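You operate a simulated robot arm through the tools that you are given. There is no shell and no other tool. Be economical: measure what you need, move in short steps, check, and stop when the job is done.

You are at the controls of a simulated robot arm. One attempt, no reset.

JOB
Take the steel weight from the top of the store pallet and leave it on the steel plate of the damp gauge. Take the grey square tub and leave it on the rust tile. Open the blue counter drawer, take the teal square tub and put it in the inside of the blue counter drawer and shut the drawer again. Put the striped purple tub on the back of the sieve rack. Take the purple tin from the top of the test bench and put it on the shelf of the measuring bench. Put one of the green tins from the top of the test bench on the beige tan tile. Do these in any order. Set down upright: purple tin.

The check looks at the end state, three seconds after you hand in, the way a careful person would. Anything else that was tipped, shoved, dropped, spilled or broken makes it a failure.

ROBOT AND FRAMES
A 7-joint arm with a fingered hand on a trunk, on a base that drives. Base frame: it is fixed to the floor where the robot stands at the start and does not move with it; the origin is under the middle of the robot, x ahead of it, y to its left, z up; the surface under the hand at the start is at about z = 0.701. Units: m, degrees, N and s.
Its first joint turns from -166.0 to 166.0 degrees. Places, roughly: back of the sieve rack (88x20 cm) [-8.92, 0.82, 0.8]; blue counter drawer [-9, 6.1, 0.7]; green tin [-10, 3.25, 1]; grey square tub (6x6x5 cm) [-10.4, 2.5, 0.9]; inside of the blue counter drawer [-9.1, 6.1, 0.6]; purple tin [-10.5, 2.75, 1]; rust tile (14x14x2 cm) [-10.2, 3, 0.9]; shelf of the measuring bench [-7.2, 2.8, 0.3]; steel plate of the damp gauge (15x20 cm) [-3.72, -0.46, 0.9]; steel weight [0.75, 0, 0.75]; striped purple tub (5x5x5 cm) [-10.3, 2.9, 0.9]; tan tile (14x14x2 cm) [-10.1, 3.4, 0.9]; teal square tub (6x6x5 cm) [-9.9, 2.7, 0.9]. Payload 4.7 kg.
Tool frame: the origin (TCP) lies between the finger pads and is the grasp point; the fingertips stand 0.036 m ahead of it; z points along the fingers, y is the line along which they close. Largest opening 0.12 m; the body of the gripper starts 0.042 m behind the TCP. The gripper is a hand of 5 fingers: y runs from the thumb to the fingers, the wrist lies at [-0.018, -0.122, -0.21] in the tool frame, and closing takes about 1.5 s.
Orientation is that of the tool frame in the base frame, as [roll, pitch, yaw] about the fixed x, y, z axes, in that order (R = Rz(yaw) Ry(pitch) Rx(roll)). With the fingers straight down and the wrist toward the robot, the tool's x, y and z point along [0, 1, 0], [1, 0, 0] and [0, 0, -1] of the base frame.

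CONTROLS
- The arm moves only by the tool drive_tool. Its argument "increments" is a list of rows, each a list of 6 numbers: the shift along the base's x, y, z in m, then the turn, a rotation vector about the base's x, y, z in degrees. In form: [[tx, ty, tz, rx, ry, rz], ...]. A call has 1 to 20 rows; each row is the pose to reach, as a shift and turn from the pose commanded when the call began. "claw" is the gripper command, from -1 (shut) to 1 (fully open), values between in proportion, set as the call begins (left out, the last holds). A row lasts 0.2 s, in which the tool goes at most 0.05 m and 8.6 degrees; a call with a longer step from one row to the next is refused whole, and so is a gripper value outside its range. Where a pose cannot be reached the arm comes as near as it can. A force on the tool above 40 N (or 10 N above the force at the start of the call, whichever is more), or a blocked arm, ends the call early, and 0.2 s more pass. The fingers move at their own pace (about 0.045 m/s each) and stop on an object; they squeeze with about 22 N. The grip force told is the motor's: it shows also when the fingers shut on nothing. Time passes only in rows, and 0.2 s behind the last, so rows that repeat a pose let the fingers close. The reply holds the time, the measured pose of the TCP, the force on the tool along the base axes, the opening and the grip force, in the units named above and with some noise, with the torque about the TCP (base axes, N m) and any sound that the robot's microphone picked up.
- Cameras (640 x 400 px; columns grow to the right, rows downward): "scene" is now at [-0.2366, 0.0735, 1.2386]; the picture's right is [-0.10, -1.00, 0.00], its down [-0.32, 0.03, -0.95] and it looks along [0.94, -0.09, -0.32] (base axes); focal length 278 px, centre (320, 200). "wrist" rides on the gripper at [0.073, -0.091, -0.143] in the tool frame; the picture's right is [-0.80, 0.28, -0.53], its down [-0.53, -0.73, 0.42] and it looks along [-0.27, 0.62, 0.74] (tool axes); focal length 234 px, centre (320, 200). There is no depth. A picture from a camera that has moved, and an enlarged one, comes with that camera's place and axes in the base frame and with its lens.
- get_image(camera): a new picture of that camera. The clock stands still meanwhile.
- roll_base(legs): drives the robot by 1 to 6 legs, each [ahead, turn to the left] in m and degrees, along the robot's own axes; the way and the turn of a leg run together, so that a leg with both is an arc; at most 1.5 m and 180 degrees a leg. The arm and the cameras ride along, it lands a little off, and it stops where it bumps. It gives what a move gives.
- move_fingers(index, middle, ring, little, thumb_bend, thumb_turn): sets how far each is bent, from 0 (flat) to 1 (curled in); at 0.3 the hand is open as for a grip, at 0.7 the pads meet at the TCP. One left out holds its place. A second passes; each finger stops where it meets its share of the squeeze, and holds until it gets a number again. A gripper value or a shape takes the hand back. It gives what a move gives, with no picture; readings hold the bend of each and the force on index, middle, ring, little, thumb and palm. thumb_turn goes from beside the hand (0) to across from the fingers (1), as for a grip.
- grasp_type(shape): the hand has 5 fingers and takes this shape, open, in about a second: jaw (thumb against the fingers, like two jaws); tri (thumb and two fingers); tip (a fingertip pinch); poke (one finger out to press); point (the index stretched); flat (the hand flat); cup (the hand cupped); fist (a fist). The gripper value then closes the fingers along that shape, each until it touches; the sizes above hold for jaw. It gives what a move gives, with no picture.
- turn_head(pan, tilt): turns the head with the scene camera to pan (to the left, within 143 degrees either way) and tilt (down, from -29 to 69), counted from straight ahead of the robot. It gives what a move gives.
- inspect(camera, box): a new picture of the part [left, top, right, bottom] of that camera's present view, enlarged. The clock stands still meanwhile.
- hand_in(): hands the job in; it is judged then, once.

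Work in short steps. Places have to be worked out from the pictures, the camera data and where the tool is seen: move nearer, look again, correct. Check each grasp and each placing, and mend what went wrong. You have 207 turns and 192 pictures in all, those below and enlarged ones among them. Open the gripper and draw the arm clear of the work before you hand the job in, unless the task says otherwise; then end with one line.

The tools are called after "Request:" by a JSON object that holds its "name" and its "arguments". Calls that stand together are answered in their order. drive_tool: Moves the arm, as the interface text tells. Its arguments: {"type":"object","properties":{"increments":{"type":"array"},"claw":{"type":"number"}},"required":["increments"]} The other tools are called the same way: grasp_type (shape) gives the hand a shape; move_fingers (index, middle, ring, little, thumb_bend, thumb_turn) moves the fingers one by one; roll_base (legs) drives the base; turn_head (pan, tilt) turns the head that bears the scene camera; get_image (camera) takes a picture; inspect (camera, box) takes an enlarged picture of a part of a camera's view; hand_in () hands the job in.

At the start:

```text
time: 0.0
tool_pos: [0.5962, -0.249, 0.9413]
tcp_rot: [179.9, 0.0, 89.9]
force: [-0.1, 0.0, -0.5]
moment: [0.0, 0.0, 0.0]
finger_gap: 0.1195
grasp_force: 0.1
shape: jaw
bend: [0.3, 0.3, 0.3, 0.3, 0.3, 0.98]
finger forces: [0.0, 0.0, 0.1, 0.1, 0.1, 0.0]
robot x, y, heading: [0.0014, 0.0007, 0.2]
head pan, tilt: [-5.5, 18.7]
```

scene: 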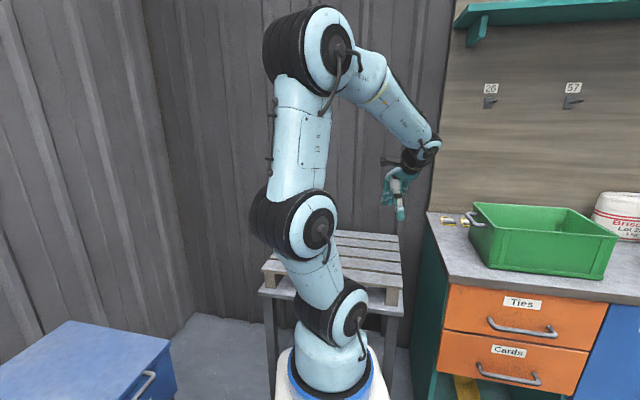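
wrist: 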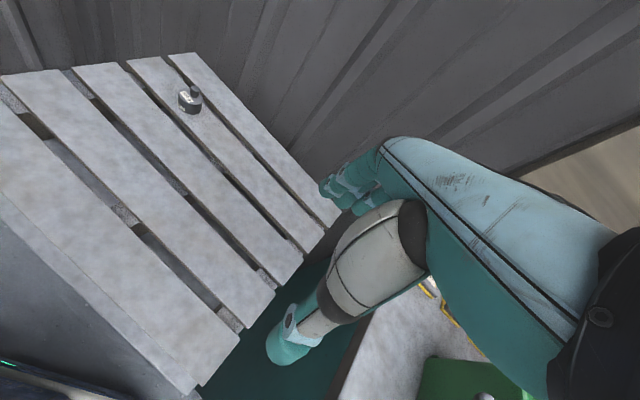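

The weight shows on the pallet in the wrist view, at about [0.83, 0, 0.72]. I'll look closer at it before moving.

Request:
{"name": "inspect", "arguments": {"camera": "wrist", "box": [140, 60, 240, 140]}}

Request:
{"name": "drive_tool", "arguments": {"increments": [[0.03, 0.04, 0, 0, 0, 0], [0.06, 0.08, 0, 0, 0, 0], [0.09, 0.12, 0, 0, 0, 0], [0.12, 0.16, 0, 0, 0, 0], [0.15, 0.2, 0, 0, 0, 0], [0.18, 0.24, -0.03, 0, 0, 0], [0.18, 0.24, -0.06, 0, 0, 0]], "claw": 1}}

Request:
{"name": "get_image", "arguments": {"camera": "wrist"}}

```text
5.00 times, centred on (190, 100) of wrist
camera zoom: at [0.5041, -0.1768, 1.084], right [0.28, -0.8, 0.53], down [-0.73, -0.53, -0.42], along [0.62, -0.27, -0.74], focal length 1171 px, centre (970, 700)
```

zoom: 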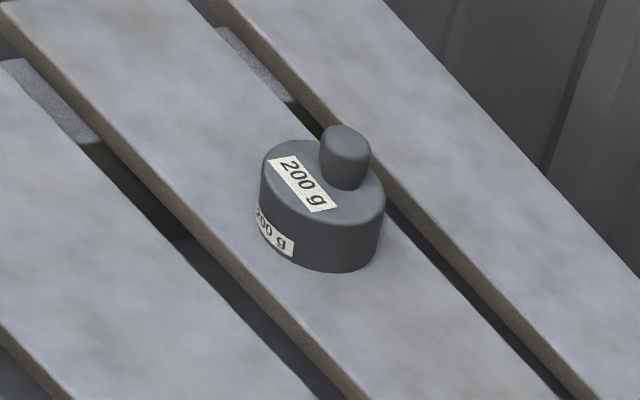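

```text
refused: row 6 steps farther than a row can; nothing moved
```

```text
188 pictures are left
camera wrist: at [0.5041, -0.1768, 1.084], right [0.28, -0.8, 0.53], down [-0.73, -0.53, -0.42], along [0.62, -0.27, -0.74], focal length 234 px, centre (320, 200)
```

wrist: 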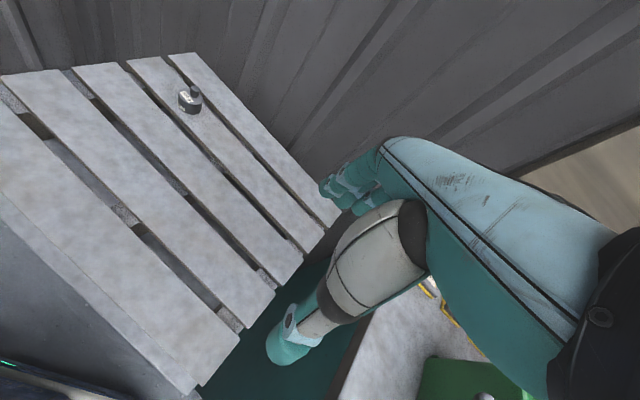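

The weight is a 45 mm disc with a knob, near [0.84, -0.007]. I move above it in legal steps and look again.

Request:
{"name": "drive_tool", "arguments": {"increments": [[0.03, 0.03, 0, 0, 0, 0], [0.06, 0.06, 0, 0, 0, 0], [0.09, 0.09, 0, 0, 0, 0], [0.12, 0.12, 0, 0, 0, 0], [0.15, 0.15, 0, 0, 0, 0], [0.18, 0.18, -0.02, 0, 0, 0], [0.21, 0.21, -0.04, 0, 0, 0], [0.24, 0.242, -0.06, 0, 0, 0], [0.24, 0.242, -0.1, 0, 0, 0], [0.24, 0.242, -0.1, 0, 0, 0]], "claw": 1}}

Request:
{"name": "get_image", "arguments": {"camera": "wrist"}}

```text
time: 2.2
tool_pos: [0.8366, -0.0067, 0.8407]
tcp_rot: [-180.0, 0.0, 90.0]
force: [1.1, -0.3, 0.9]
moment: [0.01, 0.02, 0.0]
finger_gap: 0.1197
grasp_force: 0.1
shape: jaw
bend: [0.3, 0.3, 0.3, 0.3, 0.3, 0.98]
finger forces: [0.0, 0.0, 0.1, 0.1, 0.0, 0.1]
robot x, y, heading: [0.0001, -0.0002, 0.2]
head pan, tilt: [-5.5, 18.7]
```

```text
187 pictures are left
camera wrist: at [0.7449, 0.0653, 0.9843], right [0.28, -0.8, 0.53], down [-0.73, -0.53, -0.42], along [0.62, -0.27, -0.74], focal length 234 px, centre (320, 200)
```

wrist: 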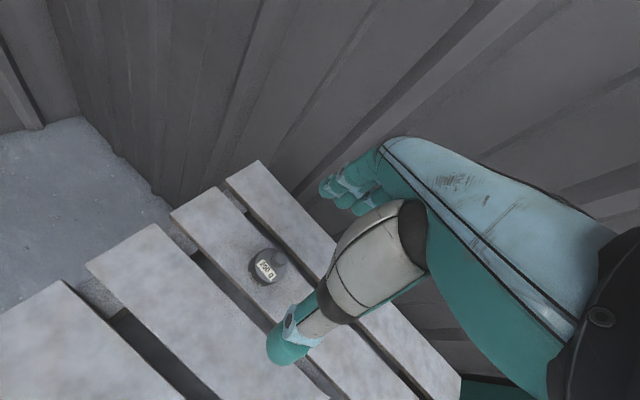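

The weight sits at about [0.841, 0.0]. I descend so the fingertips straddle the disc, then close.

Request:
{"name": "drive_tool", "arguments": {"increments": [[0.002, 0.006, -0.03, 0, 0, 0], [0.004, 0.006, -0.06, 0, 0, 0], [0.004, 0.006, -0.085, 0, 0, 0], [0.004, 0.006, -0.097, 0, 0, 0], [0.004, 0.006, -0.097, 0, 0, 0]], "claw": 1}}

Request:
{"name": "get_image", "arguments": {"camera": "wrist"}}

```text
time: 3.4
tool_pos: [0.8402, -0.0019, 0.7445]
tcp_rot: [-180.0, 0.1, 90.0]
force: [1.1, -0.4, -0.1]
moment: [0.03, 0.02, 0.02]
finger_gap: 0.1199
grasp_force: 0.1
shape: jaw
bend: [0.3, 0.3, 0.3, 0.3, 0.3, 0.98]
finger forces: [0.0, 0.1, 0.0, 0.1, 0.0, 0.0]
robot x, y, heading: [-0.0025, -0.002, 0.1]
head pan, tilt: [-5.5, 18.7]
```

```text
186 pictures are left
camera wrist: at [0.7488, 0.0708, 0.8873], right [0.28, -0.8, 0.53], down [-0.73, -0.53, -0.42], along [0.62, -0.27, -0.74], focal length 234 px, centre (320, 200)
```

wrist: 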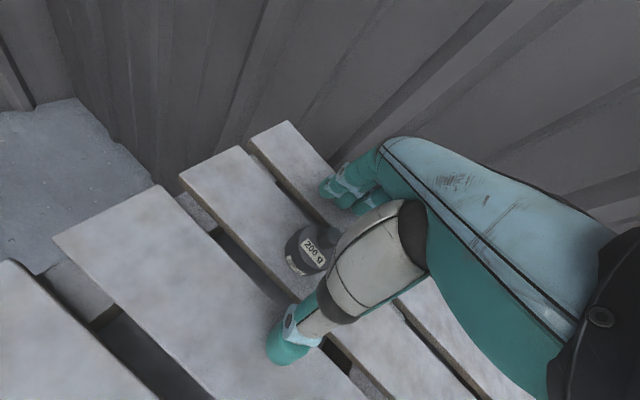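

It is centred between thumb and fingers; now I close.

Request:
{"name": "drive_tool", "arguments": {"increments": [[0, 0.002, -0.002, 0, 0, 0], [0, 0.002, -0.002, 0, 0, 0], [0, 0.002, -0.002, 0, 0, 0], [0, 0.002, -0.002, 0, 0, 0], [0, 0.002, -0.002, 0, 0, 0], [0, 0.002, -0.002, 0, 0, 0], [0, 0.002, -0.002, 0, 0, 0], [0, 0.002, -0.002, 0, 0, 0]], "claw": -1}}

Request:
{"name": "drive_tool", "arguments": {"increments": [[0, 0, 0.03, 0, 0, 0], [0, 0, 0.06, 0, 0, 0], [0, 0, 0.09, 0, 0, 0], [0, 0, 0.12, 0, 0, 0]]}}

Request:
{"name": "get_image", "arguments": {"camera": "wrist"}}

```text
time: 5.2
tool_pos: [0.84, -0.0015, 0.7422]
tcp_rot: [-180.0, 0.0, 89.9]
force: [-0.1, 0.2, -0.2]
moment: [-0.01, 0.02, 0.01]
finger_gap: 0.0318
grasp_force: 22.0
shape: jaw
bend: [0.74, 0.55, 0.59, 0.56, 0.75, 1.0]
finger forces: [11.2, 5.9, 0.0, 0.0, 18.3, 0.0]
robot x, y, heading: [0.0022, -0.0024, -0.1]
head pan, tilt: [-5.5, 18.7]
```

```text
time: 6.2
tool_pos: [0.8388, 0.0006, 0.8606]
tcp_rot: [-179.9, 0.1, 90.1]
force: [0.2, 0.1, -2.9]
moment: [0.01, 0.0, 0.01]
finger_gap: 0.0321
grasp_force: 21.7
shape: jaw
bend: [0.74, 0.55, 0.59, 0.56, 0.75, 1.0]
finger forces: [11.5, 6.2, 0.0, 0.1, 18.2, 0.0]
robot x, y, heading: [-0.0038, 0.0007, -0.0]
head pan, tilt: [-5.5, 18.7]
```

```text
185 pictures are left
camera wrist: at [0.7473, 0.0733, 1.0042], right [0.28, -0.8, 0.52], down [-0.73, -0.53, -0.42], along [0.62, -0.27, -0.74], focal length 234 px, centre (320, 200)
```

wrist: 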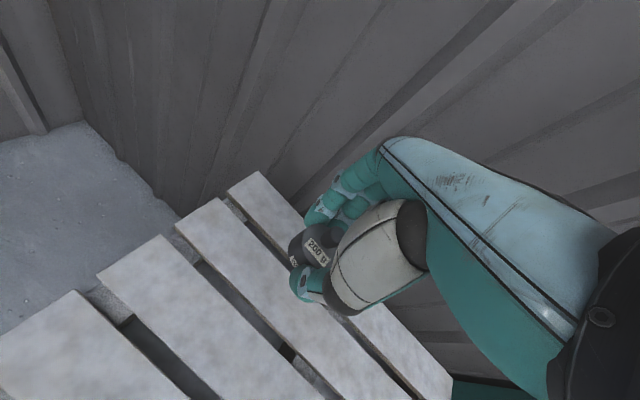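

The weight is held (about 2–3 N). I now survey behind the robot before driving.

Request:
{"name": "turn_head", "arguments": {"pan": 143, "tilt": 15}}

Request:
{"name": "get_image", "arguments": {"camera": "scene"}}

Request:
{"name": "turn_head", "arguments": {"pan": -143, "tilt": 15}}

Request:
{"name": "get_image", "arguments": {"camera": "scene"}}

```text
time: 8.5
tool_pos: [0.8383, 0.0013, 0.8615]
tcp_rot: [180.0, -0.1, 89.9]
force: [-0.1, 0.4, -1.5]
moment: [-0.02, 0.01, 0.02]
finger_gap: 0.032
grasp_force: 21.6
shape: jaw
bend: [0.74, 0.55, 0.59, 0.56, 0.75, 1.0]
finger forces: [11.6, 6.2, 0.1, 0.0, 18.2, 0.1]
robot x, y, heading: [-0.0002, 0.0026, -0.1]
head pan, tilt: [143.0, 15.0]
```

```text
184 pictures are left
camera scene: at [-0.4039, 0.1387, 1.2446], right [0.6, 0.8, 0.0], down [0.21, -0.16, -0.97], along [-0.77, 0.58, -0.26], focal length 278 px, centre (320, 200)
```

scene: 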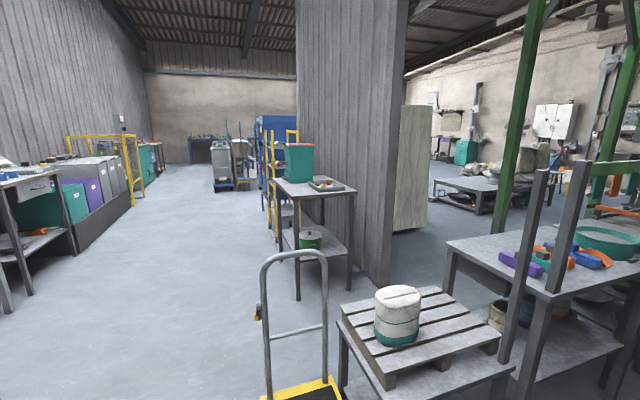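

```text
time: 12.5
tool_pos: [0.8383, 0.0011, 0.8609]
tcp_rot: [-179.9, 0.0, 90.0]
force: [-0.1, -0.4, -1.5]
moment: [0.02, 0.02, 0.01]
finger_gap: 0.0322
grasp_force: 22.3
shape: jaw
bend: [0.74, 0.55, 0.59, 0.56, 0.75, 1.0]
finger forces: [11.6, 6.1, 0.0, 0.0, 18.1, 0.0]
robot x, y, heading: [-0.0034, -0.0022, -0.2]
head pan, tilt: [-143.0, 15.0]
```

```text
183 pictures are left
camera scene: at [-0.4039, 0.0262, 1.2446], right [-0.6, 0.8, 0.0], down [0.21, 0.16, -0.97], along [-0.77, -0.58, -0.26], focal length 278 px, centre (320, 200)
```

scene: 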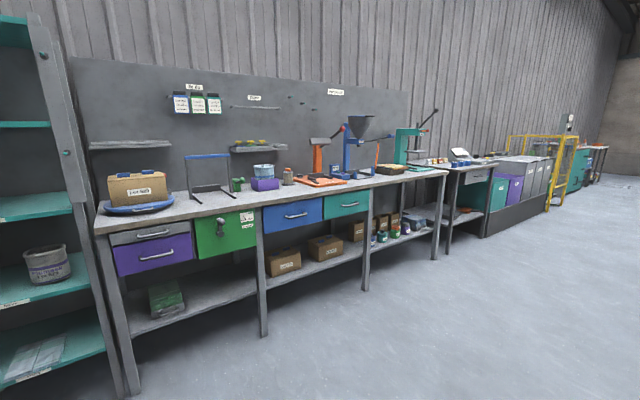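

The damp gauge seems to be the white device on the small table past the long bench. I take an enlarged look.

Request:
{"name": "inspect", "arguments": {"camera": "scene", "box": [400, 120, 528, 200]}}

Request:
{"name": "turn_head", "arguments": {"pan": 90, "tilt": 25}}

Request:
{"name": "get_image", "arguments": {"camera": "scene"}}

```text
5.00 times, centred on (464, 160) of scene
camera zoom: at [-0.4039, 0.0262, 1.2446], right [-0.6, 0.8, 0.0], down [0.21, 0.16, -0.97], along [-0.77, -0.58, -0.26], focal length 1390 px, centre (-400, 400)
```

zoom: 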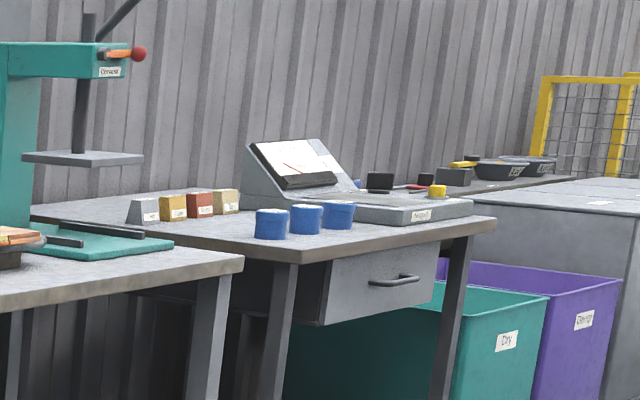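

```text
time: 15.8
tool_pos: [0.8389, 0.0003, 0.8623]
tcp_rot: [180.0, 0.0, 90.0]
force: [0.0, 0.5, -2.5]
moment: [0.02, 0.01, -0.01]
finger_gap: 0.0321
grasp_force: 22.0
shape: jaw
bend: [0.74, 0.55, 0.59, 0.56, 0.75, 1.0]
finger forces: [11.6, 6.2, 0.0, 0.0, 18.2, 0.0]
robot x, y, heading: [-0.0007, -0.0032, 0.1]
head pan, tilt: [90.0, 25.0]
```

```text
181 pictures are left
camera scene: at [-0.3293, 0.1746, 1.2284], right [1.0, 0.0, 0.0], down [0.0, -0.42, -0.91], along [0.0, 0.91, -0.42], focal length 278 px, centre (320, 200)
```

scene: 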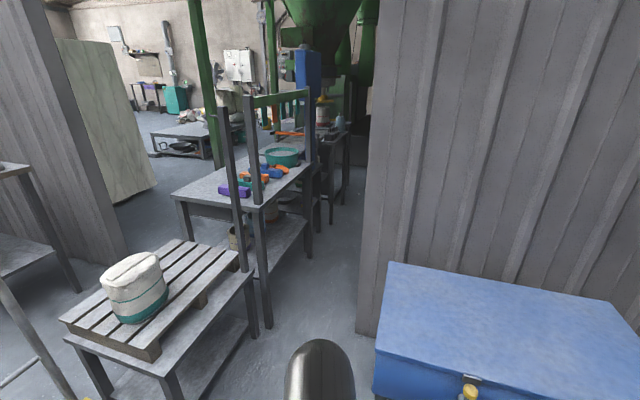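

The bench row runs at an angle: corridor heading is about 161°. I check the hand truck near the path and tuck the arm in.

Request:
{"name": "drive_tool", "arguments": {"increments": [[-0.03, 0, 0.03, 0, 0, 0], [-0.06, 0, 0.06, 0, 0, 0], [-0.1, 0, 0.08, 0, 0, 0], [-0.14, 0, 0.1, 0, 0, 0], [-0.18, 0, 0.12, 0, 0, 0], [-0.22, 0, 0.14, 0, 0, 0], [-0.26, 0, 0.16, 0, 0, 0], [-0.3, 0, 0.18, 0, 0, 0], [-0.34, 0, 0.18, 0, 0, 0]]}}

Request:
{"name": "turn_head", "arguments": {"pan": 143, "tilt": 45}}

Request:
{"name": "get_image", "arguments": {"camera": "scene"}}

```text
time: 17.8
tool_pos: [0.4991, 0.0008, 1.0418]
tcp_rot: [-179.9, 0.0, 90.0]
force: [0.0, 0.6, -2.3]
moment: [0.02, 0.0, 0.0]
finger_gap: 0.0322
grasp_force: 22.0
shape: jaw
bend: [0.74, 0.55, 0.59, 0.56, 0.75, 1.0]
finger forces: [12.1, 6.8, 0.0, 0.1, 18.2, 0.0]
robot x, y, heading: [0.0004, 0.0012, -0.2]
head pan, tilt: [90.0, 25.0]
```

```text
time: 19.0
tool_pos: [0.4992, 0.0008, 1.0416]
tcp_rot: [180.0, 0.0, 90.0]
force: [0.1, 0.6, -2.4]
moment: [-0.02, 0.04, 0.0]
finger_gap: 0.0322
grasp_force: 21.9
shape: jaw
bend: [0.74, 0.55, 0.59, 0.56, 0.75, 1.0]
finger forces: [12.0, 6.8, 0.0, 0.0, 18.2, 0.0]
robot x, y, heading: [-0.0006, 0.0019, -0.0]
head pan, tilt: [143.0, 45.0]
```

```text
180 pictures are left
camera scene: at [-0.3943, 0.1314, 1.1978], right [0.6, 0.8, 0.0], down [0.56, -0.43, -0.71], along [-0.56, 0.43, -0.71], focal length 278 px, centre (320, 200)
```

scene: 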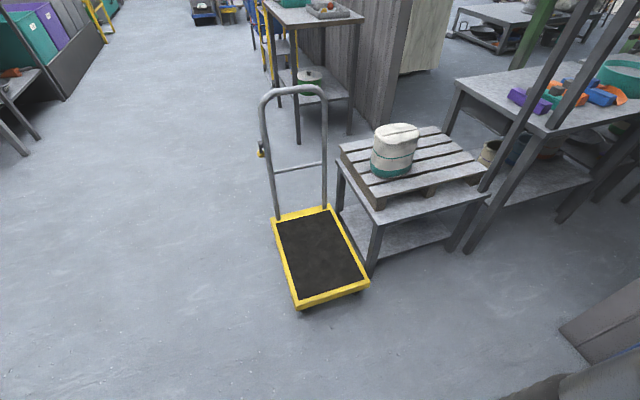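

The truck's edge reaches to about [-0.84, 0.36], so I swing wide toward the bench side. I reverse a bit, turn left and go to about [-0.9, -0.35].

Request:
{"name": "roll_base", "arguments": {"legs": [[-0.25, 0], [0, 104], [0, 104.3], [0.74, 0], [0, -41.4]]}}

Request:
{"name": "turn_head", "arguments": {"pan": 0, "tilt": 20}}

Request:
{"name": "get_image", "arguments": {"camera": "scene"}}

```text
time: 35.2
tool_pos: [-1.3806, -0.2689, 1.0399]
tcp_rot: [180.0, 0.0, -101.8]
force: [-0.2, -0.5, -2.6]
moment: [-0.02, 0.02, -0.02]
finger_gap: 0.0314
grasp_force: 22.2
shape: jaw
bend: [0.74, 0.55, 0.59, 0.56, 0.75, 1.0]
finger forces: [11.8, 6.6, 0.0, 0.1, 17.3, 0.0]
robot x, y, heading: [-0.8897, -0.369, 168.4]
head pan, tilt: [143.0, 45.0]
```

```text
time: 37.5
tool_pos: [-1.3802, -0.2689, 1.0411]
tcp_rot: [-179.9, 0.0, -101.7]
force: [0.5, -0.8, -1.7]
moment: [-0.01, 0.0, 0.02]
finger_gap: 0.0315
grasp_force: 21.8
shape: jaw
bend: [0.74, 0.55, 0.59, 0.56, 0.75, 1.0]
finger forces: [11.7, 6.7, 0.0, 0.0, 17.4, 0.0]
robot x, y, heading: [-0.8926, -0.37, 168.2]
head pan, tilt: [0.0, 20.0]
```

```text
179 pictures are left
camera scene: at [-0.6762, -0.4941, 1.2365], right [0.2, 0.98, 0.0], down [0.34, -0.07, -0.94], along [-0.92, 0.19, -0.34], focal length 278 px, centre (320, 200)
```

scene: 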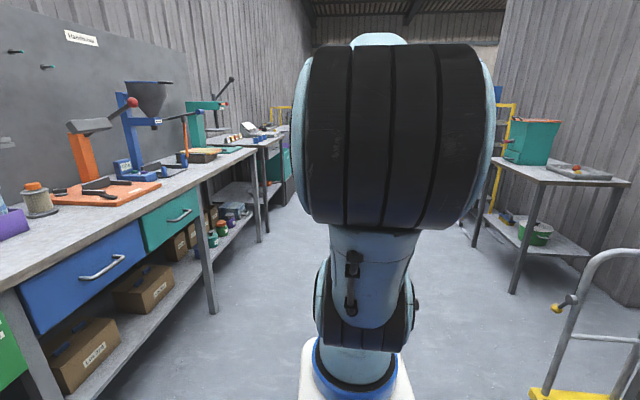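

The pose reads true. I drive on to about [-3.45, 0.25] and look left at the gauge.

Request:
{"name": "roll_base", "arguments": {"legs": [[0, -1.8], [1.4, 0], [1.2, 0]]}}

Request:
{"name": "turn_head", "arguments": {"pan": 75, "tilt": 30}}

Request:
{"name": "get_image", "arguments": {"camera": "scene"}}

```text
time: 50.5
tool_pos: [-3.903, 0.3423, 1.0415]
tcp_rot: [-180.0, 0.0, -102.8]
force: [0.4, -1.0, -2.5]
moment: [-0.05, 0.02, 0.01]
finger_gap: 0.0315
grasp_force: 21.9
shape: jaw
bend: [0.74, 0.55, 0.59, 0.56, 0.75, 1.0]
finger forces: [11.8, 6.6, 0.0, 0.0, 17.3, 0.1]
robot x, y, heading: [-3.4162, 0.2294, 167.1]
head pan, tilt: [0.0, 20.0]
```

```text
time: 51.9
tool_pos: [-3.9035, 0.3422, 1.0402]
tcp_rot: [179.9, 0.0, -102.8]
force: [0.2, -0.5, -2.0]
moment: [-0.01, 0.0, -0.01]
finger_gap: 0.0315
grasp_force: 21.8
shape: jaw
bend: [0.74, 0.55, 0.59, 0.56, 0.75, 1.0]
finger forces: [11.8, 6.7, 0.0, 0.1, 17.2, 0.1]
robot x, y, heading: [-3.4181, 0.2329, 167.1]
head pan, tilt: [75.0, 30.0]
```

```text
178 pictures are left
camera scene: at [-3.1548, 0.0033, 1.2204], right [-0.88, 0.47, 0.0], down [0.23, 0.44, -0.87], along [-0.41, -0.77, -0.5], focal length 278 px, centre (320, 200)
```

scene: 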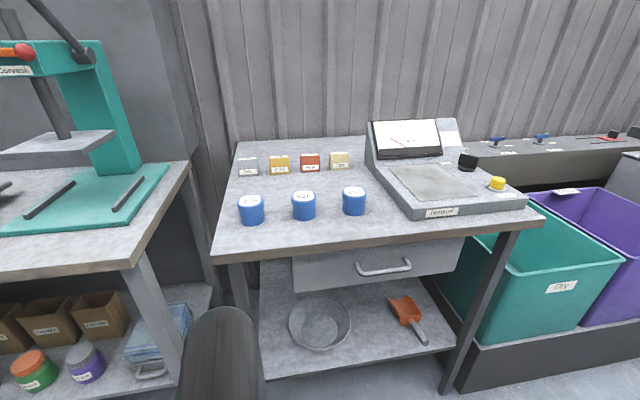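

The gauge plate centre works out at about [-3.72, -0.45], in line with the given place. I turn to face it.

Request:
{"name": "roll_base", "arguments": {"legs": [[0, 79.4]]}}

Request:
{"name": "turn_head", "arguments": {"pan": -10, "tilt": 25}}

Request:
{"name": "get_image", "arguments": {"camera": "scene"}}

Request:
{"name": "get_image", "arguments": {"camera": "wrist"}}

```text
time: 55.7
tool_pos: [-3.6148, -0.2259, 1.0417]
tcp_rot: [-179.9, 0.0, -23.4]
force: [-0.1, 0.0, -2.1]
moment: [0.01, 0.01, 0.0]
finger_gap: 0.0314
grasp_force: 21.6
shape: jaw
bend: [0.74, 0.55, 0.59, 0.56, 0.75, 1.0]
finger forces: [11.7, 6.7, 0.0, 0.0, 17.1, 0.0]
robot x, y, heading: [-3.4152, 0.2334, -113.4]
head pan, tilt: [75.0, 30.0]
```

```text
time: 57.3
tool_pos: [-3.615, -0.2251, 1.0413]
tcp_rot: [-179.9, 0.1, -23.3]
force: [0.6, -0.9, -1.0]
moment: [0.01, 0.01, -0.01]
finger_gap: 0.0314
grasp_force: 22.5
shape: jaw
bend: [0.74, 0.55, 0.59, 0.56, 0.75, 1.0]
finger forces: [11.8, 6.7, 0.0, 0.1, 17.1, 0.1]
robot x, y, heading: [-3.419, 0.234, -113.5]
head pan, tilt: [-10.0, 25.0]
```

```text
177 pictures are left
camera scene: at [-3.262, 0.4285, 1.2284], right [-0.83, 0.55, 0.0], down [0.23, 0.35, -0.91], along [-0.5, -0.76, -0.42], focal length 278 px, centre (320, 200)
```

scene: 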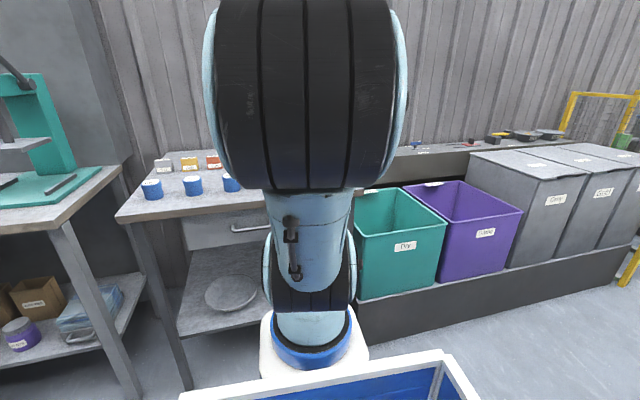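

```text
176 pictures are left
camera wrist: at [-3.5122, -0.1716, 1.1845], right [-0.85, 0.06, 0.53], down [-0.2, 0.88, -0.42], along [-0.49, -0.46, -0.74], focal length 234 px, centre (320, 200)
```

wrist: 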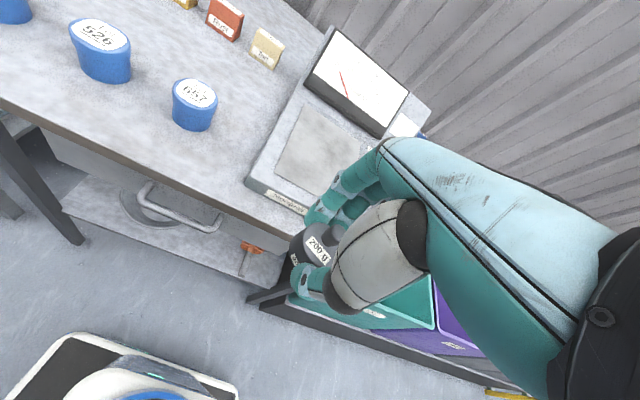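

The plate lies at about [-3.725, -0.446], long side pointing to the wall. I move the weight over it, then lower to just above.

Request:
{"name": "drive_tool", "arguments": {"increments": [[-0.02, -0.04, 0, 0, 0, 0], [-0.04, -0.08, 0, 0, 0, 0], [-0.06, -0.12, 0, 0, 0, 0], [-0.08, -0.165, 0, 0, 0, 0], [-0.1, -0.208, 0, 0, 0, 0], [-0.102, -0.21, -0.03, 0, 0, 0], [-0.102, -0.21, -0.06, 0, 0, 0], [-0.102, -0.21, -0.08, 0, 0, 0], [-0.102, -0.21, -0.08, 0, 0, 0]]}}

Request:
{"name": "get_image", "arguments": {"camera": "wrist"}}

Request:
{"name": "inspect", "arguments": {"camera": "wrist", "box": [240, 160, 400, 300]}}

```text
time: 59.3
tool_pos: [-3.7152, -0.4346, 0.9624]
tcp_rot: [180.0, 0.0, -23.4]
force: [0.3, -0.7, -3.5]
moment: [-0.01, 0.0, -0.03]
finger_gap: 0.0314
grasp_force: 21.7
shape: jaw
bend: [0.74, 0.55, 0.59, 0.56, 0.75, 1.0]
finger forces: [11.9, 7.2, 0.1, 0.1, 17.6, 0.1]
robot x, y, heading: [-3.4136, 0.2304, -113.5]
head pan, tilt: [-10.0, 25.0]
```

```text
175 pictures are left
camera wrist: at [-3.6138, -0.3807, 1.1052], right [-0.85, 0.06, 0.53], down [-0.2, 0.88, -0.42], along [-0.49, -0.46, -0.74], focal length 234 px, centre (320, 200)
```

wrist: 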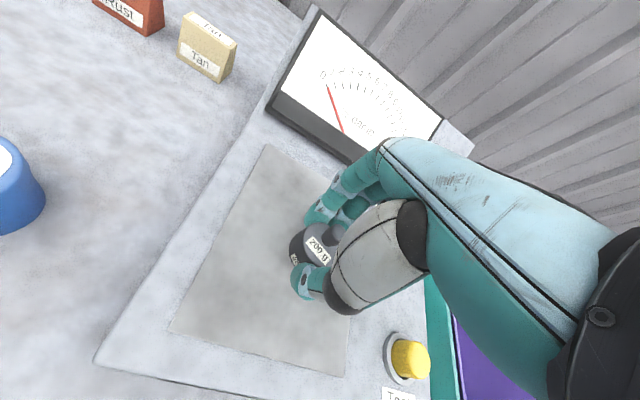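

```text
2.86 times, centred on (320, 230) of wrist
camera zoom: at [-3.6138, -0.3807, 1.1052], right [-0.85, 0.06, 0.53], down [-0.2, 0.88, -0.42], along [-0.49, -0.46, -0.74], focal length 669 px, centre (320, 114)
```

zoom: 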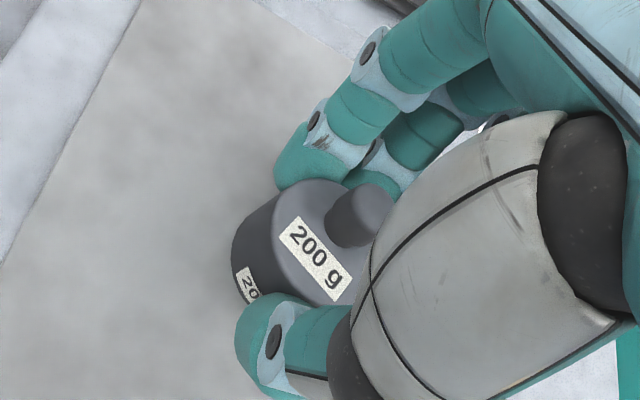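

The weight hangs a bit tilted over the plate; plate top estimated at z≈0.893. I lower gently, watching force.

Request:
{"name": "drive_tool", "arguments": {"increments": [[0, -0.003, -0.008, 0, 0, 0], [0, -0.003, -0.014, 0, 0, 0], [0, -0.003, -0.018, 0, 0, 0]]}}

Request:
{"name": "drive_tool", "arguments": {"increments": [[0, 0, -0.002, 0, 0, 0], [0, 0, -0.004, 0, 0, 0]]}}

Request:
{"name": "inspect", "arguments": {"camera": "wrist", "box": [240, 160, 400, 300]}}

```text
time: 60.1
tool_pos: [-3.7165, -0.4393, 0.9433]
tcp_rot: [180.0, 0.1, -23.4]
force: [0.6, -0.4, -1.5]
moment: [0.04, -0.01, -0.03]
finger_gap: 0.0313
grasp_force: 22.2
shape: jaw
bend: [0.74, 0.55, 0.59, 0.56, 0.75, 1.0]
finger forces: [11.8, 7.2, 0.0, 0.0, 17.5, 0.0]
robot x, y, heading: [-3.4137, 0.2335, -113.3]
head pan, tilt: [-10.0, 25.0]
```

```text
time: 60.7
tool_pos: [-3.7165, -0.4398, 0.939]
tcp_rot: [179.9, 0.1, -23.4]
force: [-0.6, 0.1, -1.9]
moment: [-0.02, -0.03, -0.01]
finger_gap: 0.0316
grasp_force: 22.2
shape: jaw
bend: [0.74, 0.55, 0.59, 0.56, 0.75, 1.0]
finger forces: [11.9, 7.2, 0.1, 0.1, 17.5, 0.1]
robot x, y, heading: [-3.4173, 0.2351, -113.5]
head pan, tilt: [-10.0, 25.0]
```

```text
2.86 times, centred on (320, 230) of wrist
camera zoom: at [-3.6141, -0.3846, 1.0827], right [-0.85, 0.06, 0.53], down [-0.2, 0.88, -0.42], along [-0.49, -0.46, -0.74], focal length 669 px, centre (320, 114)
```

zoom: 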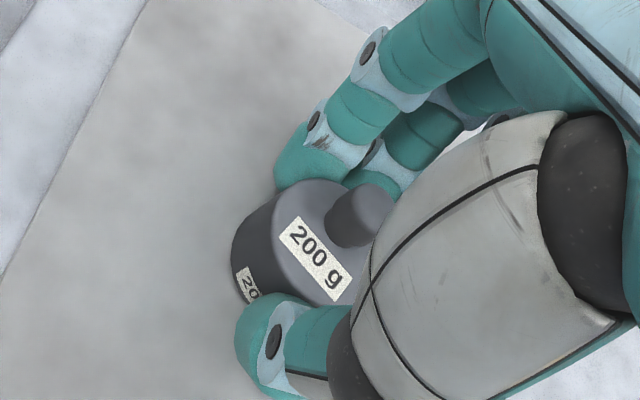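

No contact yet; I go on down in millimetre steps.

Request:
{"name": "drive_tool", "arguments": {"increments": [[0, 0, -0.002, 0, 0, 0], [0, 0, -0.004, 0, 0, 0]]}}

Request:
{"name": "drive_tool", "arguments": {"increments": [[0, 0, -0.002, 0, 0, 0], [0, 0, -0.004, 0, 0, 0]]}}

```text
time: 61.3
tool_pos: [-3.7172, -0.4391, 0.9384]
tcp_rot: [179.9, 0.0, -23.4]
force: [1.5, 0.5, 12.7]
moment: [-0.2, 0.07, -0.01]
finger_gap: 0.0318
grasp_force: 21.8
shape: jaw
bend: [0.74, 0.55, 0.59, 0.56, 0.75, 1.0]
finger forces: [12.7, 8.6, 0.0, 0.1, 20.7, 0.1]
robot x, y, heading: [-3.4179, 0.2343, -113.6]
head pan, tilt: [-10.0, 25.0]
```

```text
time: 61.9
tool_pos: [-3.7178, -0.4397, 0.9356]
tcp_rot: [179.6, 0.0, -23.5]
force: [2.0, 1.7, 36.1]
moment: [-0.07, 0.0, -0.01]
finger_gap: 0.0347
grasp_force: 22.0
shape: jaw
bend: [0.74, 0.55, 0.59, 0.56, 0.76, 1.0]
finger forces: [15.3, 9.6, 0.0, 0.0, 24.9, 0.0]
robot x, y, heading: [-3.4157, 0.2303, -113.5]
head pan, tilt: [-10.0, 25.0]
```

Contact made. I ease off slightly, then open gradually.

Request:
{"name": "drive_tool", "arguments": {"increments": [[0, 0, 0.003, 0, 0, 0], [0, 0, 0.004, 0, 0, 0]]}}

Request:
{"name": "drive_tool", "arguments": {"increments": [[0, 0, 0, 0, 0, 0], [0, 0, 0, 0, 0, 0], [0, 0, 0, 0, 0, 0], [0, 0, 0, 0, 0, 0], [0, 0, 0, 0, 0, 0]], "claw": 0.6}}

Request:
{"name": "get_image", "arguments": {"camera": "wrist"}}

```text
time: 62.5
tool_pos: [-3.7151, -0.4382, 0.9339]
tcp_rot: [-179.9, 0.0, -23.4]
force: [0.3, -3.6, 22.8]
moment: [-0.29, 0.09, 0.02]
finger_gap: 0.0347
grasp_force: 22.2
shape: jaw
bend: [0.74, 0.55, 0.59, 0.56, 0.76, 1.0]
finger forces: [15.7, 9.4, 0.0, 0.0, 20.0, 0.0]
robot x, y, heading: [-3.4198, 0.2311, -113.4]
head pan, tilt: [-10.0, 25.0]
```

```text
time: 63.7
tool_pos: [-3.718, -0.4386, 0.9341]
tcp_rot: [-179.8, 0.0, -23.5]
force: [-0.2, 0.8, 4.5]
moment: [-0.18, 0.15, -0.04]
finger_gap: 0.095
grasp_force: 0.1
shape: jaw
bend: [0.26, 0.34, 0.32, 0.33, 0.52, 0.99]
finger forces: [0.0, 4.5, 0.0, 0.0, 0.0, 0.0]
robot x, y, heading: [-3.4185, 0.2319, -113.6]
head pan, tilt: [-10.0, 25.0]
```

```text
172 pictures are left
camera wrist: at [-3.6144, -0.3844, 1.0781], right [-0.85, 0.06, 0.52], down [-0.2, 0.88, -0.42], along [-0.49, -0.46, -0.74], focal length 234 px, centre (320, 200)
```

wrist: 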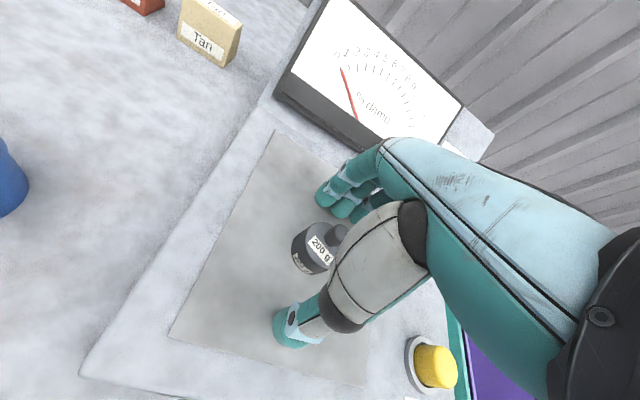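

The weight stands on the plate. I lift straight up and draw back.

Request:
{"name": "drive_tool", "arguments": {"increments": [[0, 0, 0.02, 0, 0, 0], [0, 0, 0.05, 0, 0, 0], [0, 0, 0.09, 0, 0, 0], [0, 0, 0.13, 0, 0, 0], [0.02, 0.04, 0.15, 0, 0, 0], [0.04, 0.085, 0.15, 0, 0, 0], [0.06, 0.13, 0.15, 0, 0, 0], [0.08, 0.17, 0.15, 0, 0, 0], [0.1, 0.21, 0.15, 0, 0, 0]]}}

Request:
{"name": "get_image", "arguments": {"camera": "wrist"}}

Request:
{"name": "turn_head", "arguments": {"pan": -84, "tilt": 18}}

Request:
{"name": "get_image", "arguments": {"camera": "scene"}}

```text
time: 65.7
tool_pos: [-3.6162, -0.2287, 1.0833]
tcp_rot: [-179.9, 0.0, -23.5]
force: [-0.1, -0.1, -0.5]
moment: [0.07, -0.03, 0.01]
finger_gap: 0.0958
grasp_force: 0.1
shape: jaw
bend: [0.26, 0.34, 0.32, 0.33, 0.52, 0.99]
finger forces: [0.0, 0.0, 0.0, 0.0, 0.1, 0.0]
robot x, y, heading: [-3.4152, 0.2349, -113.4]
head pan, tilt: [-10.0, 25.0]
```

```text
171 pictures are left
camera wrist: at [-3.5134, -0.1738, 1.2271], right [-0.85, 0.06, 0.52], down [-0.2, 0.88, -0.42], along [-0.49, -0.46, -0.74], focal length 234 px, centre (320, 200)
```

wrist: 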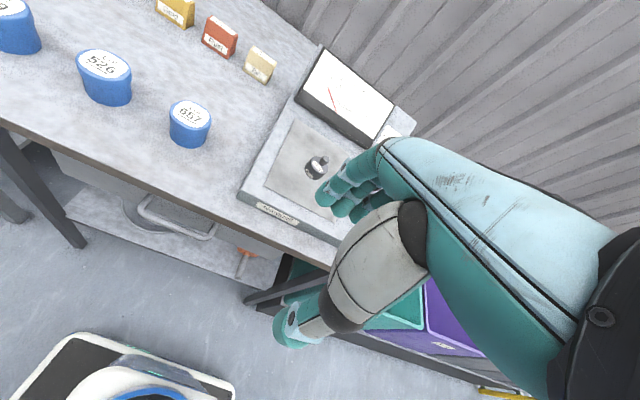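

```text
time: 67.2
tool_pos: [-3.6163, -0.2284, 1.0843]
tcp_rot: [180.0, 0.0, -23.4]
force: [0.6, 1.1, 0.0]
moment: [-0.03, -0.02, -0.01]
finger_gap: 0.0955
grasp_force: 0.0
shape: jaw
bend: [0.26, 0.34, 0.32, 0.33, 0.52, 0.99]
finger forces: [0.1, 0.1, 0.1, 0.0, 0.0, 0.0]
robot x, y, heading: [-3.4174, 0.2318, -113.7]
head pan, tilt: [-84.0, 18.0]
```

```text
170 pictures are left
camera scene: at [-3.3002, 0.5334, 1.2397], right [0.3, 0.95, 0.0], down [0.29, -0.09, -0.95], along [-0.91, 0.29, -0.31], focal length 278 px, centre (320, 200)
```

scene: 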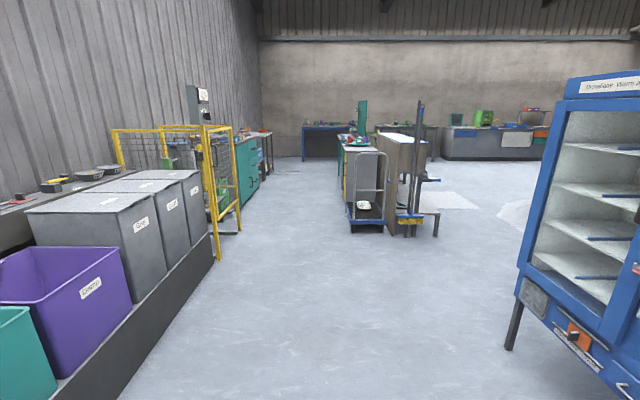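

The weight rests on the plate. Next I head down the aisle (heading ~161°) toward the test bench, keeping midway between cage and cart.

Request:
{"name": "roll_base", "arguments": {"legs": [[0, -85.0], [1.5, 0], [1.5, 0]]}}

Request:
{"name": "turn_head", "arguments": {"pan": 0, "tilt": 15}}

Request:
{"name": "get_image", "arguments": {"camera": "scene"}}

```text
time: 85.4
tool_pos: [-6.7653, 1.3541, 1.0835]
tcp_rot: [-179.8, -0.1, -108.0]
force: [-0.8, 0.7, 0.2]
moment: [0.03, 0.02, 0.0]
finger_gap: 0.0958
grasp_force: 0.1
shape: jaw
bend: [0.26, 0.34, 0.32, 0.33, 0.52, 0.99]
finger forces: [0.0, 0.0, 0.0, 0.0, 0.0, 0.0]
robot x, y, heading: [-6.2872, 1.2003, 161.9]
head pan, tilt: [-84.0, 18.0]
```

```text
time: 87.0
tool_pos: [-6.7655, 1.3547, 1.0843]
tcp_rot: [180.0, 0.0, -108.0]
force: [-1.2, -0.7, 0.4]
moment: [0.0, -0.05, 0.0]
finger_gap: 0.096
grasp_force: 0.1
shape: jaw
bend: [0.26, 0.34, 0.32, 0.33, 0.52, 0.99]
finger forces: [0.0, 0.1, 0.1, 0.0, 0.1, 0.1]
robot x, y, heading: [-6.2893, 1.2001, 162.1]
head pan, tilt: [0.0, 15.0]
```

```text
169 pictures are left
camera scene: at [-6.0872, 1.0532, 1.2446], right [0.31, 0.95, 0.0], down [0.25, -0.08, -0.97], along [-0.92, 0.3, -0.26], focal length 278 px, centre (320, 200)
```

scene: 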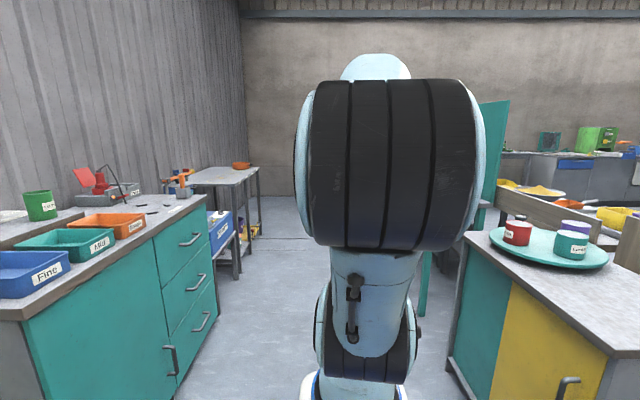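

The aisle ahead is free (v from −1.7 to −0.26, I'm at −0.9). I drive 2.3 m on and look.

Request:
{"name": "roll_base", "arguments": {"legs": [[1.3, 0], [1.0, 0]]}}

Request:
{"name": "turn_head", "arguments": {"pan": 28, "tilt": 20}}

Request:
{"name": "get_image", "arguments": {"camera": "scene"}}

Request:
{"name": "turn_head", "arguments": {"pan": -35, "tilt": 20}}

Request:
{"name": "get_image", "arguments": {"camera": "scene"}}

Request:
{"name": "get_image", "arguments": {"camera": "wrist"}}

```text
time: 98.3
tool_pos: [-8.9527, 2.0633, 1.0846]
tcp_rot: [-180.0, -0.1, -108.0]
force: [-0.2, 0.2, 0.3]
moment: [0.01, -0.02, 0.04]
finger_gap: 0.0958
grasp_force: 0.1
shape: jaw
bend: [0.26, 0.34, 0.32, 0.33, 0.52, 0.99]
finger forces: [0.0, 0.0, 0.0, 0.0, 0.1, 0.1]
robot x, y, heading: [-8.4778, 1.9095, 162.2]
head pan, tilt: [0.0, 15.0]
```

```text
time: 99.2
tool_pos: [-8.9538, 2.0633, 1.0841]
tcp_rot: [179.9, 0.0, -107.9]
force: [0.2, 0.0, -1.1]
moment: [-0.02, 0.02, -0.02]
finger_gap: 0.0958
grasp_force: 0.1
shape: jaw
bend: [0.26, 0.34, 0.32, 0.33, 0.52, 0.99]
finger forces: [0.1, 0.1, 0.0, 0.0, 0.0, 0.0]
robot x, y, heading: [-8.4756, 1.9094, 162.0]
head pan, tilt: [28.0, 20.0]
```

```text
168 pictures are left
camera scene: at [-8.2783, 1.7181, 1.2365], right [-0.17, 0.98, 0.0], down [0.34, 0.06, -0.94], along [-0.93, -0.16, -0.34], focal length 278 px, centre (320, 200)
```

scene: 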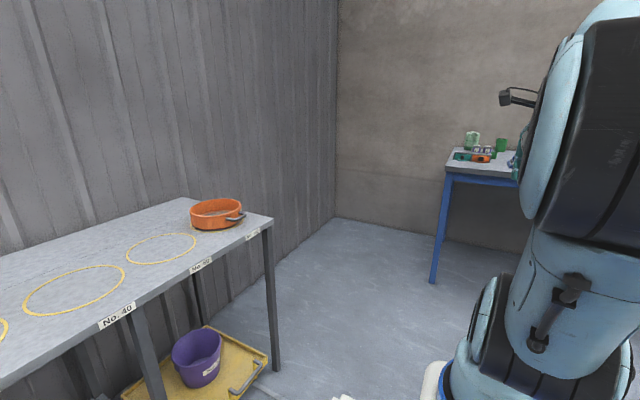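

```text
time: 100.6
tool_pos: [-8.9537, 2.0649, 1.0838]
tcp_rot: [179.9, 0.0, -107.9]
force: [0.6, 0.4, 0.8]
moment: [0.0, -0.01, 0.0]
finger_gap: 0.096
grasp_force: 0.0
shape: jaw
bend: [0.26, 0.34, 0.32, 0.33, 0.52, 0.99]
finger forces: [0.0, 0.0, 0.0, 0.0, 0.0, 0.0]
robot x, y, heading: [-8.4755, 1.914, 161.8]
head pan, tilt: [-35.0, 20.0]
```

```text
167 pictures are left
camera scene: at [-8.2426, 1.8085, 1.2365], right [0.8, 0.6, 0.0], down [0.21, -0.27, -0.94], along [-0.57, 0.75, -0.34], focal length 278 px, centre (320, 200)
```

scene: 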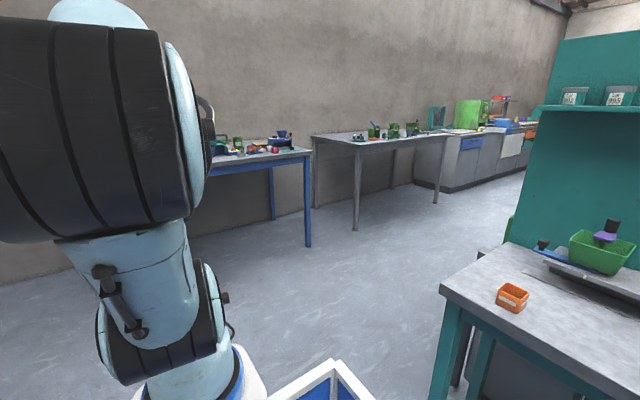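

```text
166 pictures are left
camera wrist: at [-8.8895, 1.9663, 1.2277], right [-0.02, 0.85, 0.53], down [0.86, 0.28, -0.42], along [-0.51, 0.44, -0.74], focal length 234 px, centre (320, 200)
```

wrist: 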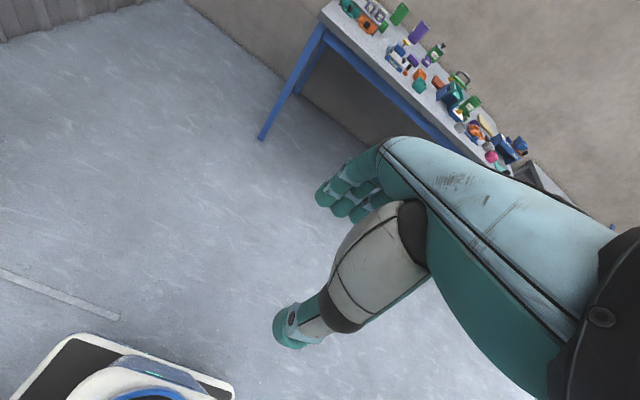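

The test bench is cluttered. I move closer and then look with the wrist camera and enlarged views.

Request:
{"name": "inspect", "arguments": {"camera": "wrist", "box": [320, 0, 544, 180]}}

Request:
{"name": "inspect", "arguments": {"camera": "scene", "box": [200, 110, 328, 190]}}

```text
2.22 times, centred on (432, 90) of wrist
camera zoom: at [-8.8895, 1.9663, 1.2277], right [-0.02, 0.85, 0.53], down [0.86, 0.28, -0.42], along [-0.51, 0.44, -0.74], focal length 520 px, centre (71, 444)
```

zoom: 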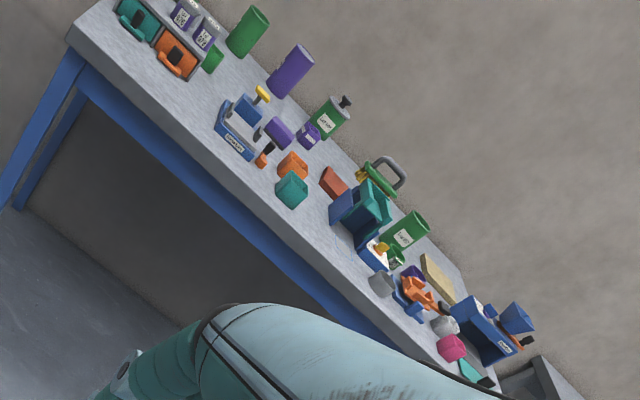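

```text
5.00 times, centred on (264, 150) of scene
camera zoom: at [-8.2426, 1.8085, 1.2365], right [0.8, 0.6, 0.0], down [0.21, -0.27, -0.94], along [-0.57, 0.75, -0.34], focal length 1390 px, centre (600, 450)
```

zoom: 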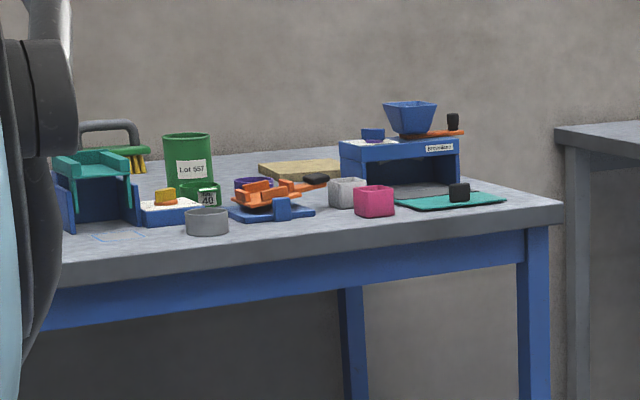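

I see the teal tub, tiles, purple tin and green tins. I raise the hand and roll closer, aiming at u≈9.35 before the bench's left-middle.

Request:
{"name": "drive_tool", "arguments": {"increments": [[0, 0, 0.04, 0, 0, 0], [0, 0, 0.08, 0, 0, 0], [0, 0, 0.12, 0, 0, 0], [0, 0, 0.16, 0, 0, 0], [0, 0, 0.2, 0, 0, 0]], "claw": 1}}

Request:
{"name": "roll_base", "arguments": {"legs": [[0, -23], [0.75, 0], [0, 23]]}}

Request:
{"name": "get_image", "arguments": {"camera": "wrist"}}

Request:
{"name": "turn_head", "arguments": {"pan": 25, "tilt": 25}}

Request:
{"name": "get_image", "arguments": {"camera": "scene"}}

```text
time: 101.8
tool_pos: [-8.9539, 2.063, 1.2845]
tcp_rot: [180.0, -0.1, -108.0]
force: [0.5, -0.1, 0.7]
moment: [0.0, 0.01, 0.0]
finger_gap: 0.1197
grasp_force: 0.0
shape: jaw
bend: [0.3, 0.3, 0.3, 0.3, 0.3, 0.98]
finger forces: [0.0, 0.0, 0.0, 0.0, 0.0, 0.0]
robot x, y, heading: [-8.4692, 1.9094, 162.0]
head pan, tilt: [-35.0, 20.0]
```

```text
time: 108.2
tool_pos: [-9.5212, 2.5534, 1.2846]
tcp_rot: [-180.0, 0.1, -107.8]
force: [0.4, 0.1, -0.5]
moment: [0.02, 0.02, 0.03]
finger_gap: 0.1195
grasp_force: 0.1
shape: jaw
bend: [0.3, 0.3, 0.3, 0.3, 0.3, 0.98]
finger forces: [0.0, 0.1, 0.0, 0.0, 0.0, 0.0]
robot x, y, heading: [-9.0422, 2.3968, 162.1]
head pan, tilt: [-35.0, 20.0]
```

```text
163 pictures are left
camera wrist: at [-9.4568, 2.4562, 1.4283], right [-0.02, 0.85, 0.53], down [0.86, 0.28, -0.42], along [-0.51, 0.44, -0.74], focal length 234 px, centre (320, 200)
```

wrist: 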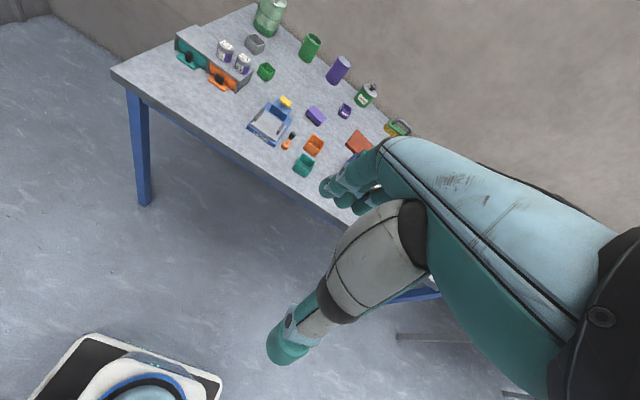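

```text
time: 109.5
tool_pos: [-9.5207, 2.5525, 1.2846]
tcp_rot: [180.0, 0.0, -107.8]
force: [-0.4, 0.7, 0.0]
moment: [-0.01, -0.01, -0.01]
finger_gap: 0.1198
grasp_force: 0.1
shape: jaw
bend: [0.3, 0.3, 0.3, 0.3, 0.3, 0.98]
finger forces: [0.0, 0.0, 0.0, 0.0, 0.0, 0.0]
robot x, y, heading: [-9.0418, 2.3964, 162.2]
head pan, tilt: [25.0, 25.0]
```

```text
162 pictures are left
camera scene: at [-8.8442, 2.2144, 1.2284], right [-0.12, 0.99, 0.0], down [0.42, 0.05, -0.91], along [-0.9, -0.11, -0.42], focal length 278 px, centre (320, 200)
```

scene: 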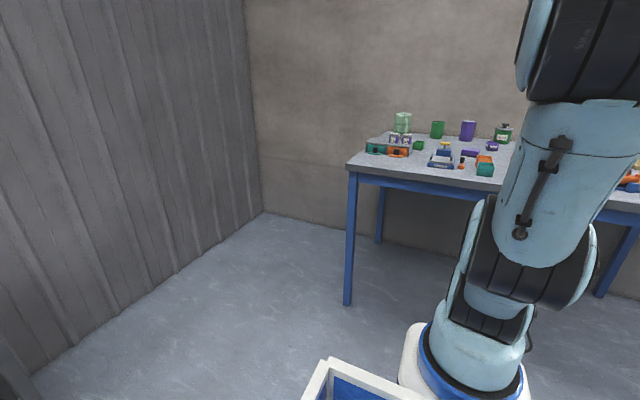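

Enlarging both bench views to tell the tubs apart.

Request:
{"name": "inspect", "arguments": {"camera": "wrist", "box": [170, 0, 410, 190]}}

Request:
{"name": "inspect", "arguments": {"camera": "scene", "box": [345, 100, 525, 200]}}

```text
2.11 times, centred on (290, 95) of wrist
camera zoom: at [-9.4568, 2.4562, 1.4283], right [-0.02, 0.85, 0.53], down [0.86, 0.28, -0.42], along [-0.51, 0.44, -0.74], focal length 493 px, centre (383, 421)
```

zoom: 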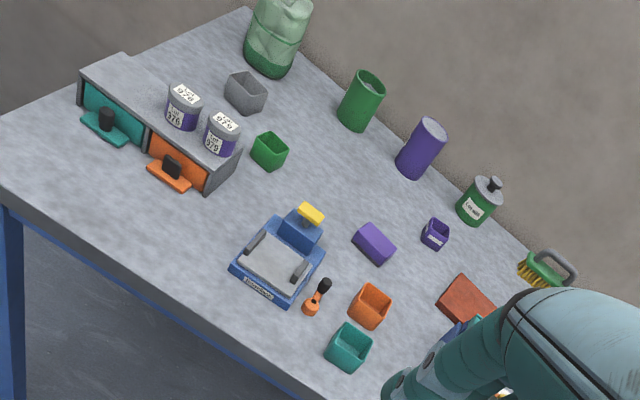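

```text
3.56 times, centred on (435, 150) of scene
camera zoom: at [-8.8442, 2.2144, 1.2284], right [-0.12, 0.99, 0.0], down [0.42, 0.05, -0.91], along [-0.9, -0.11, -0.42], focal length 989 px, centre (-89, 378)
```

zoom: 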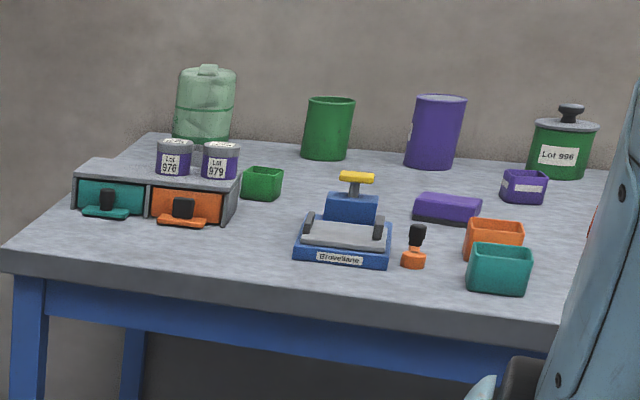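

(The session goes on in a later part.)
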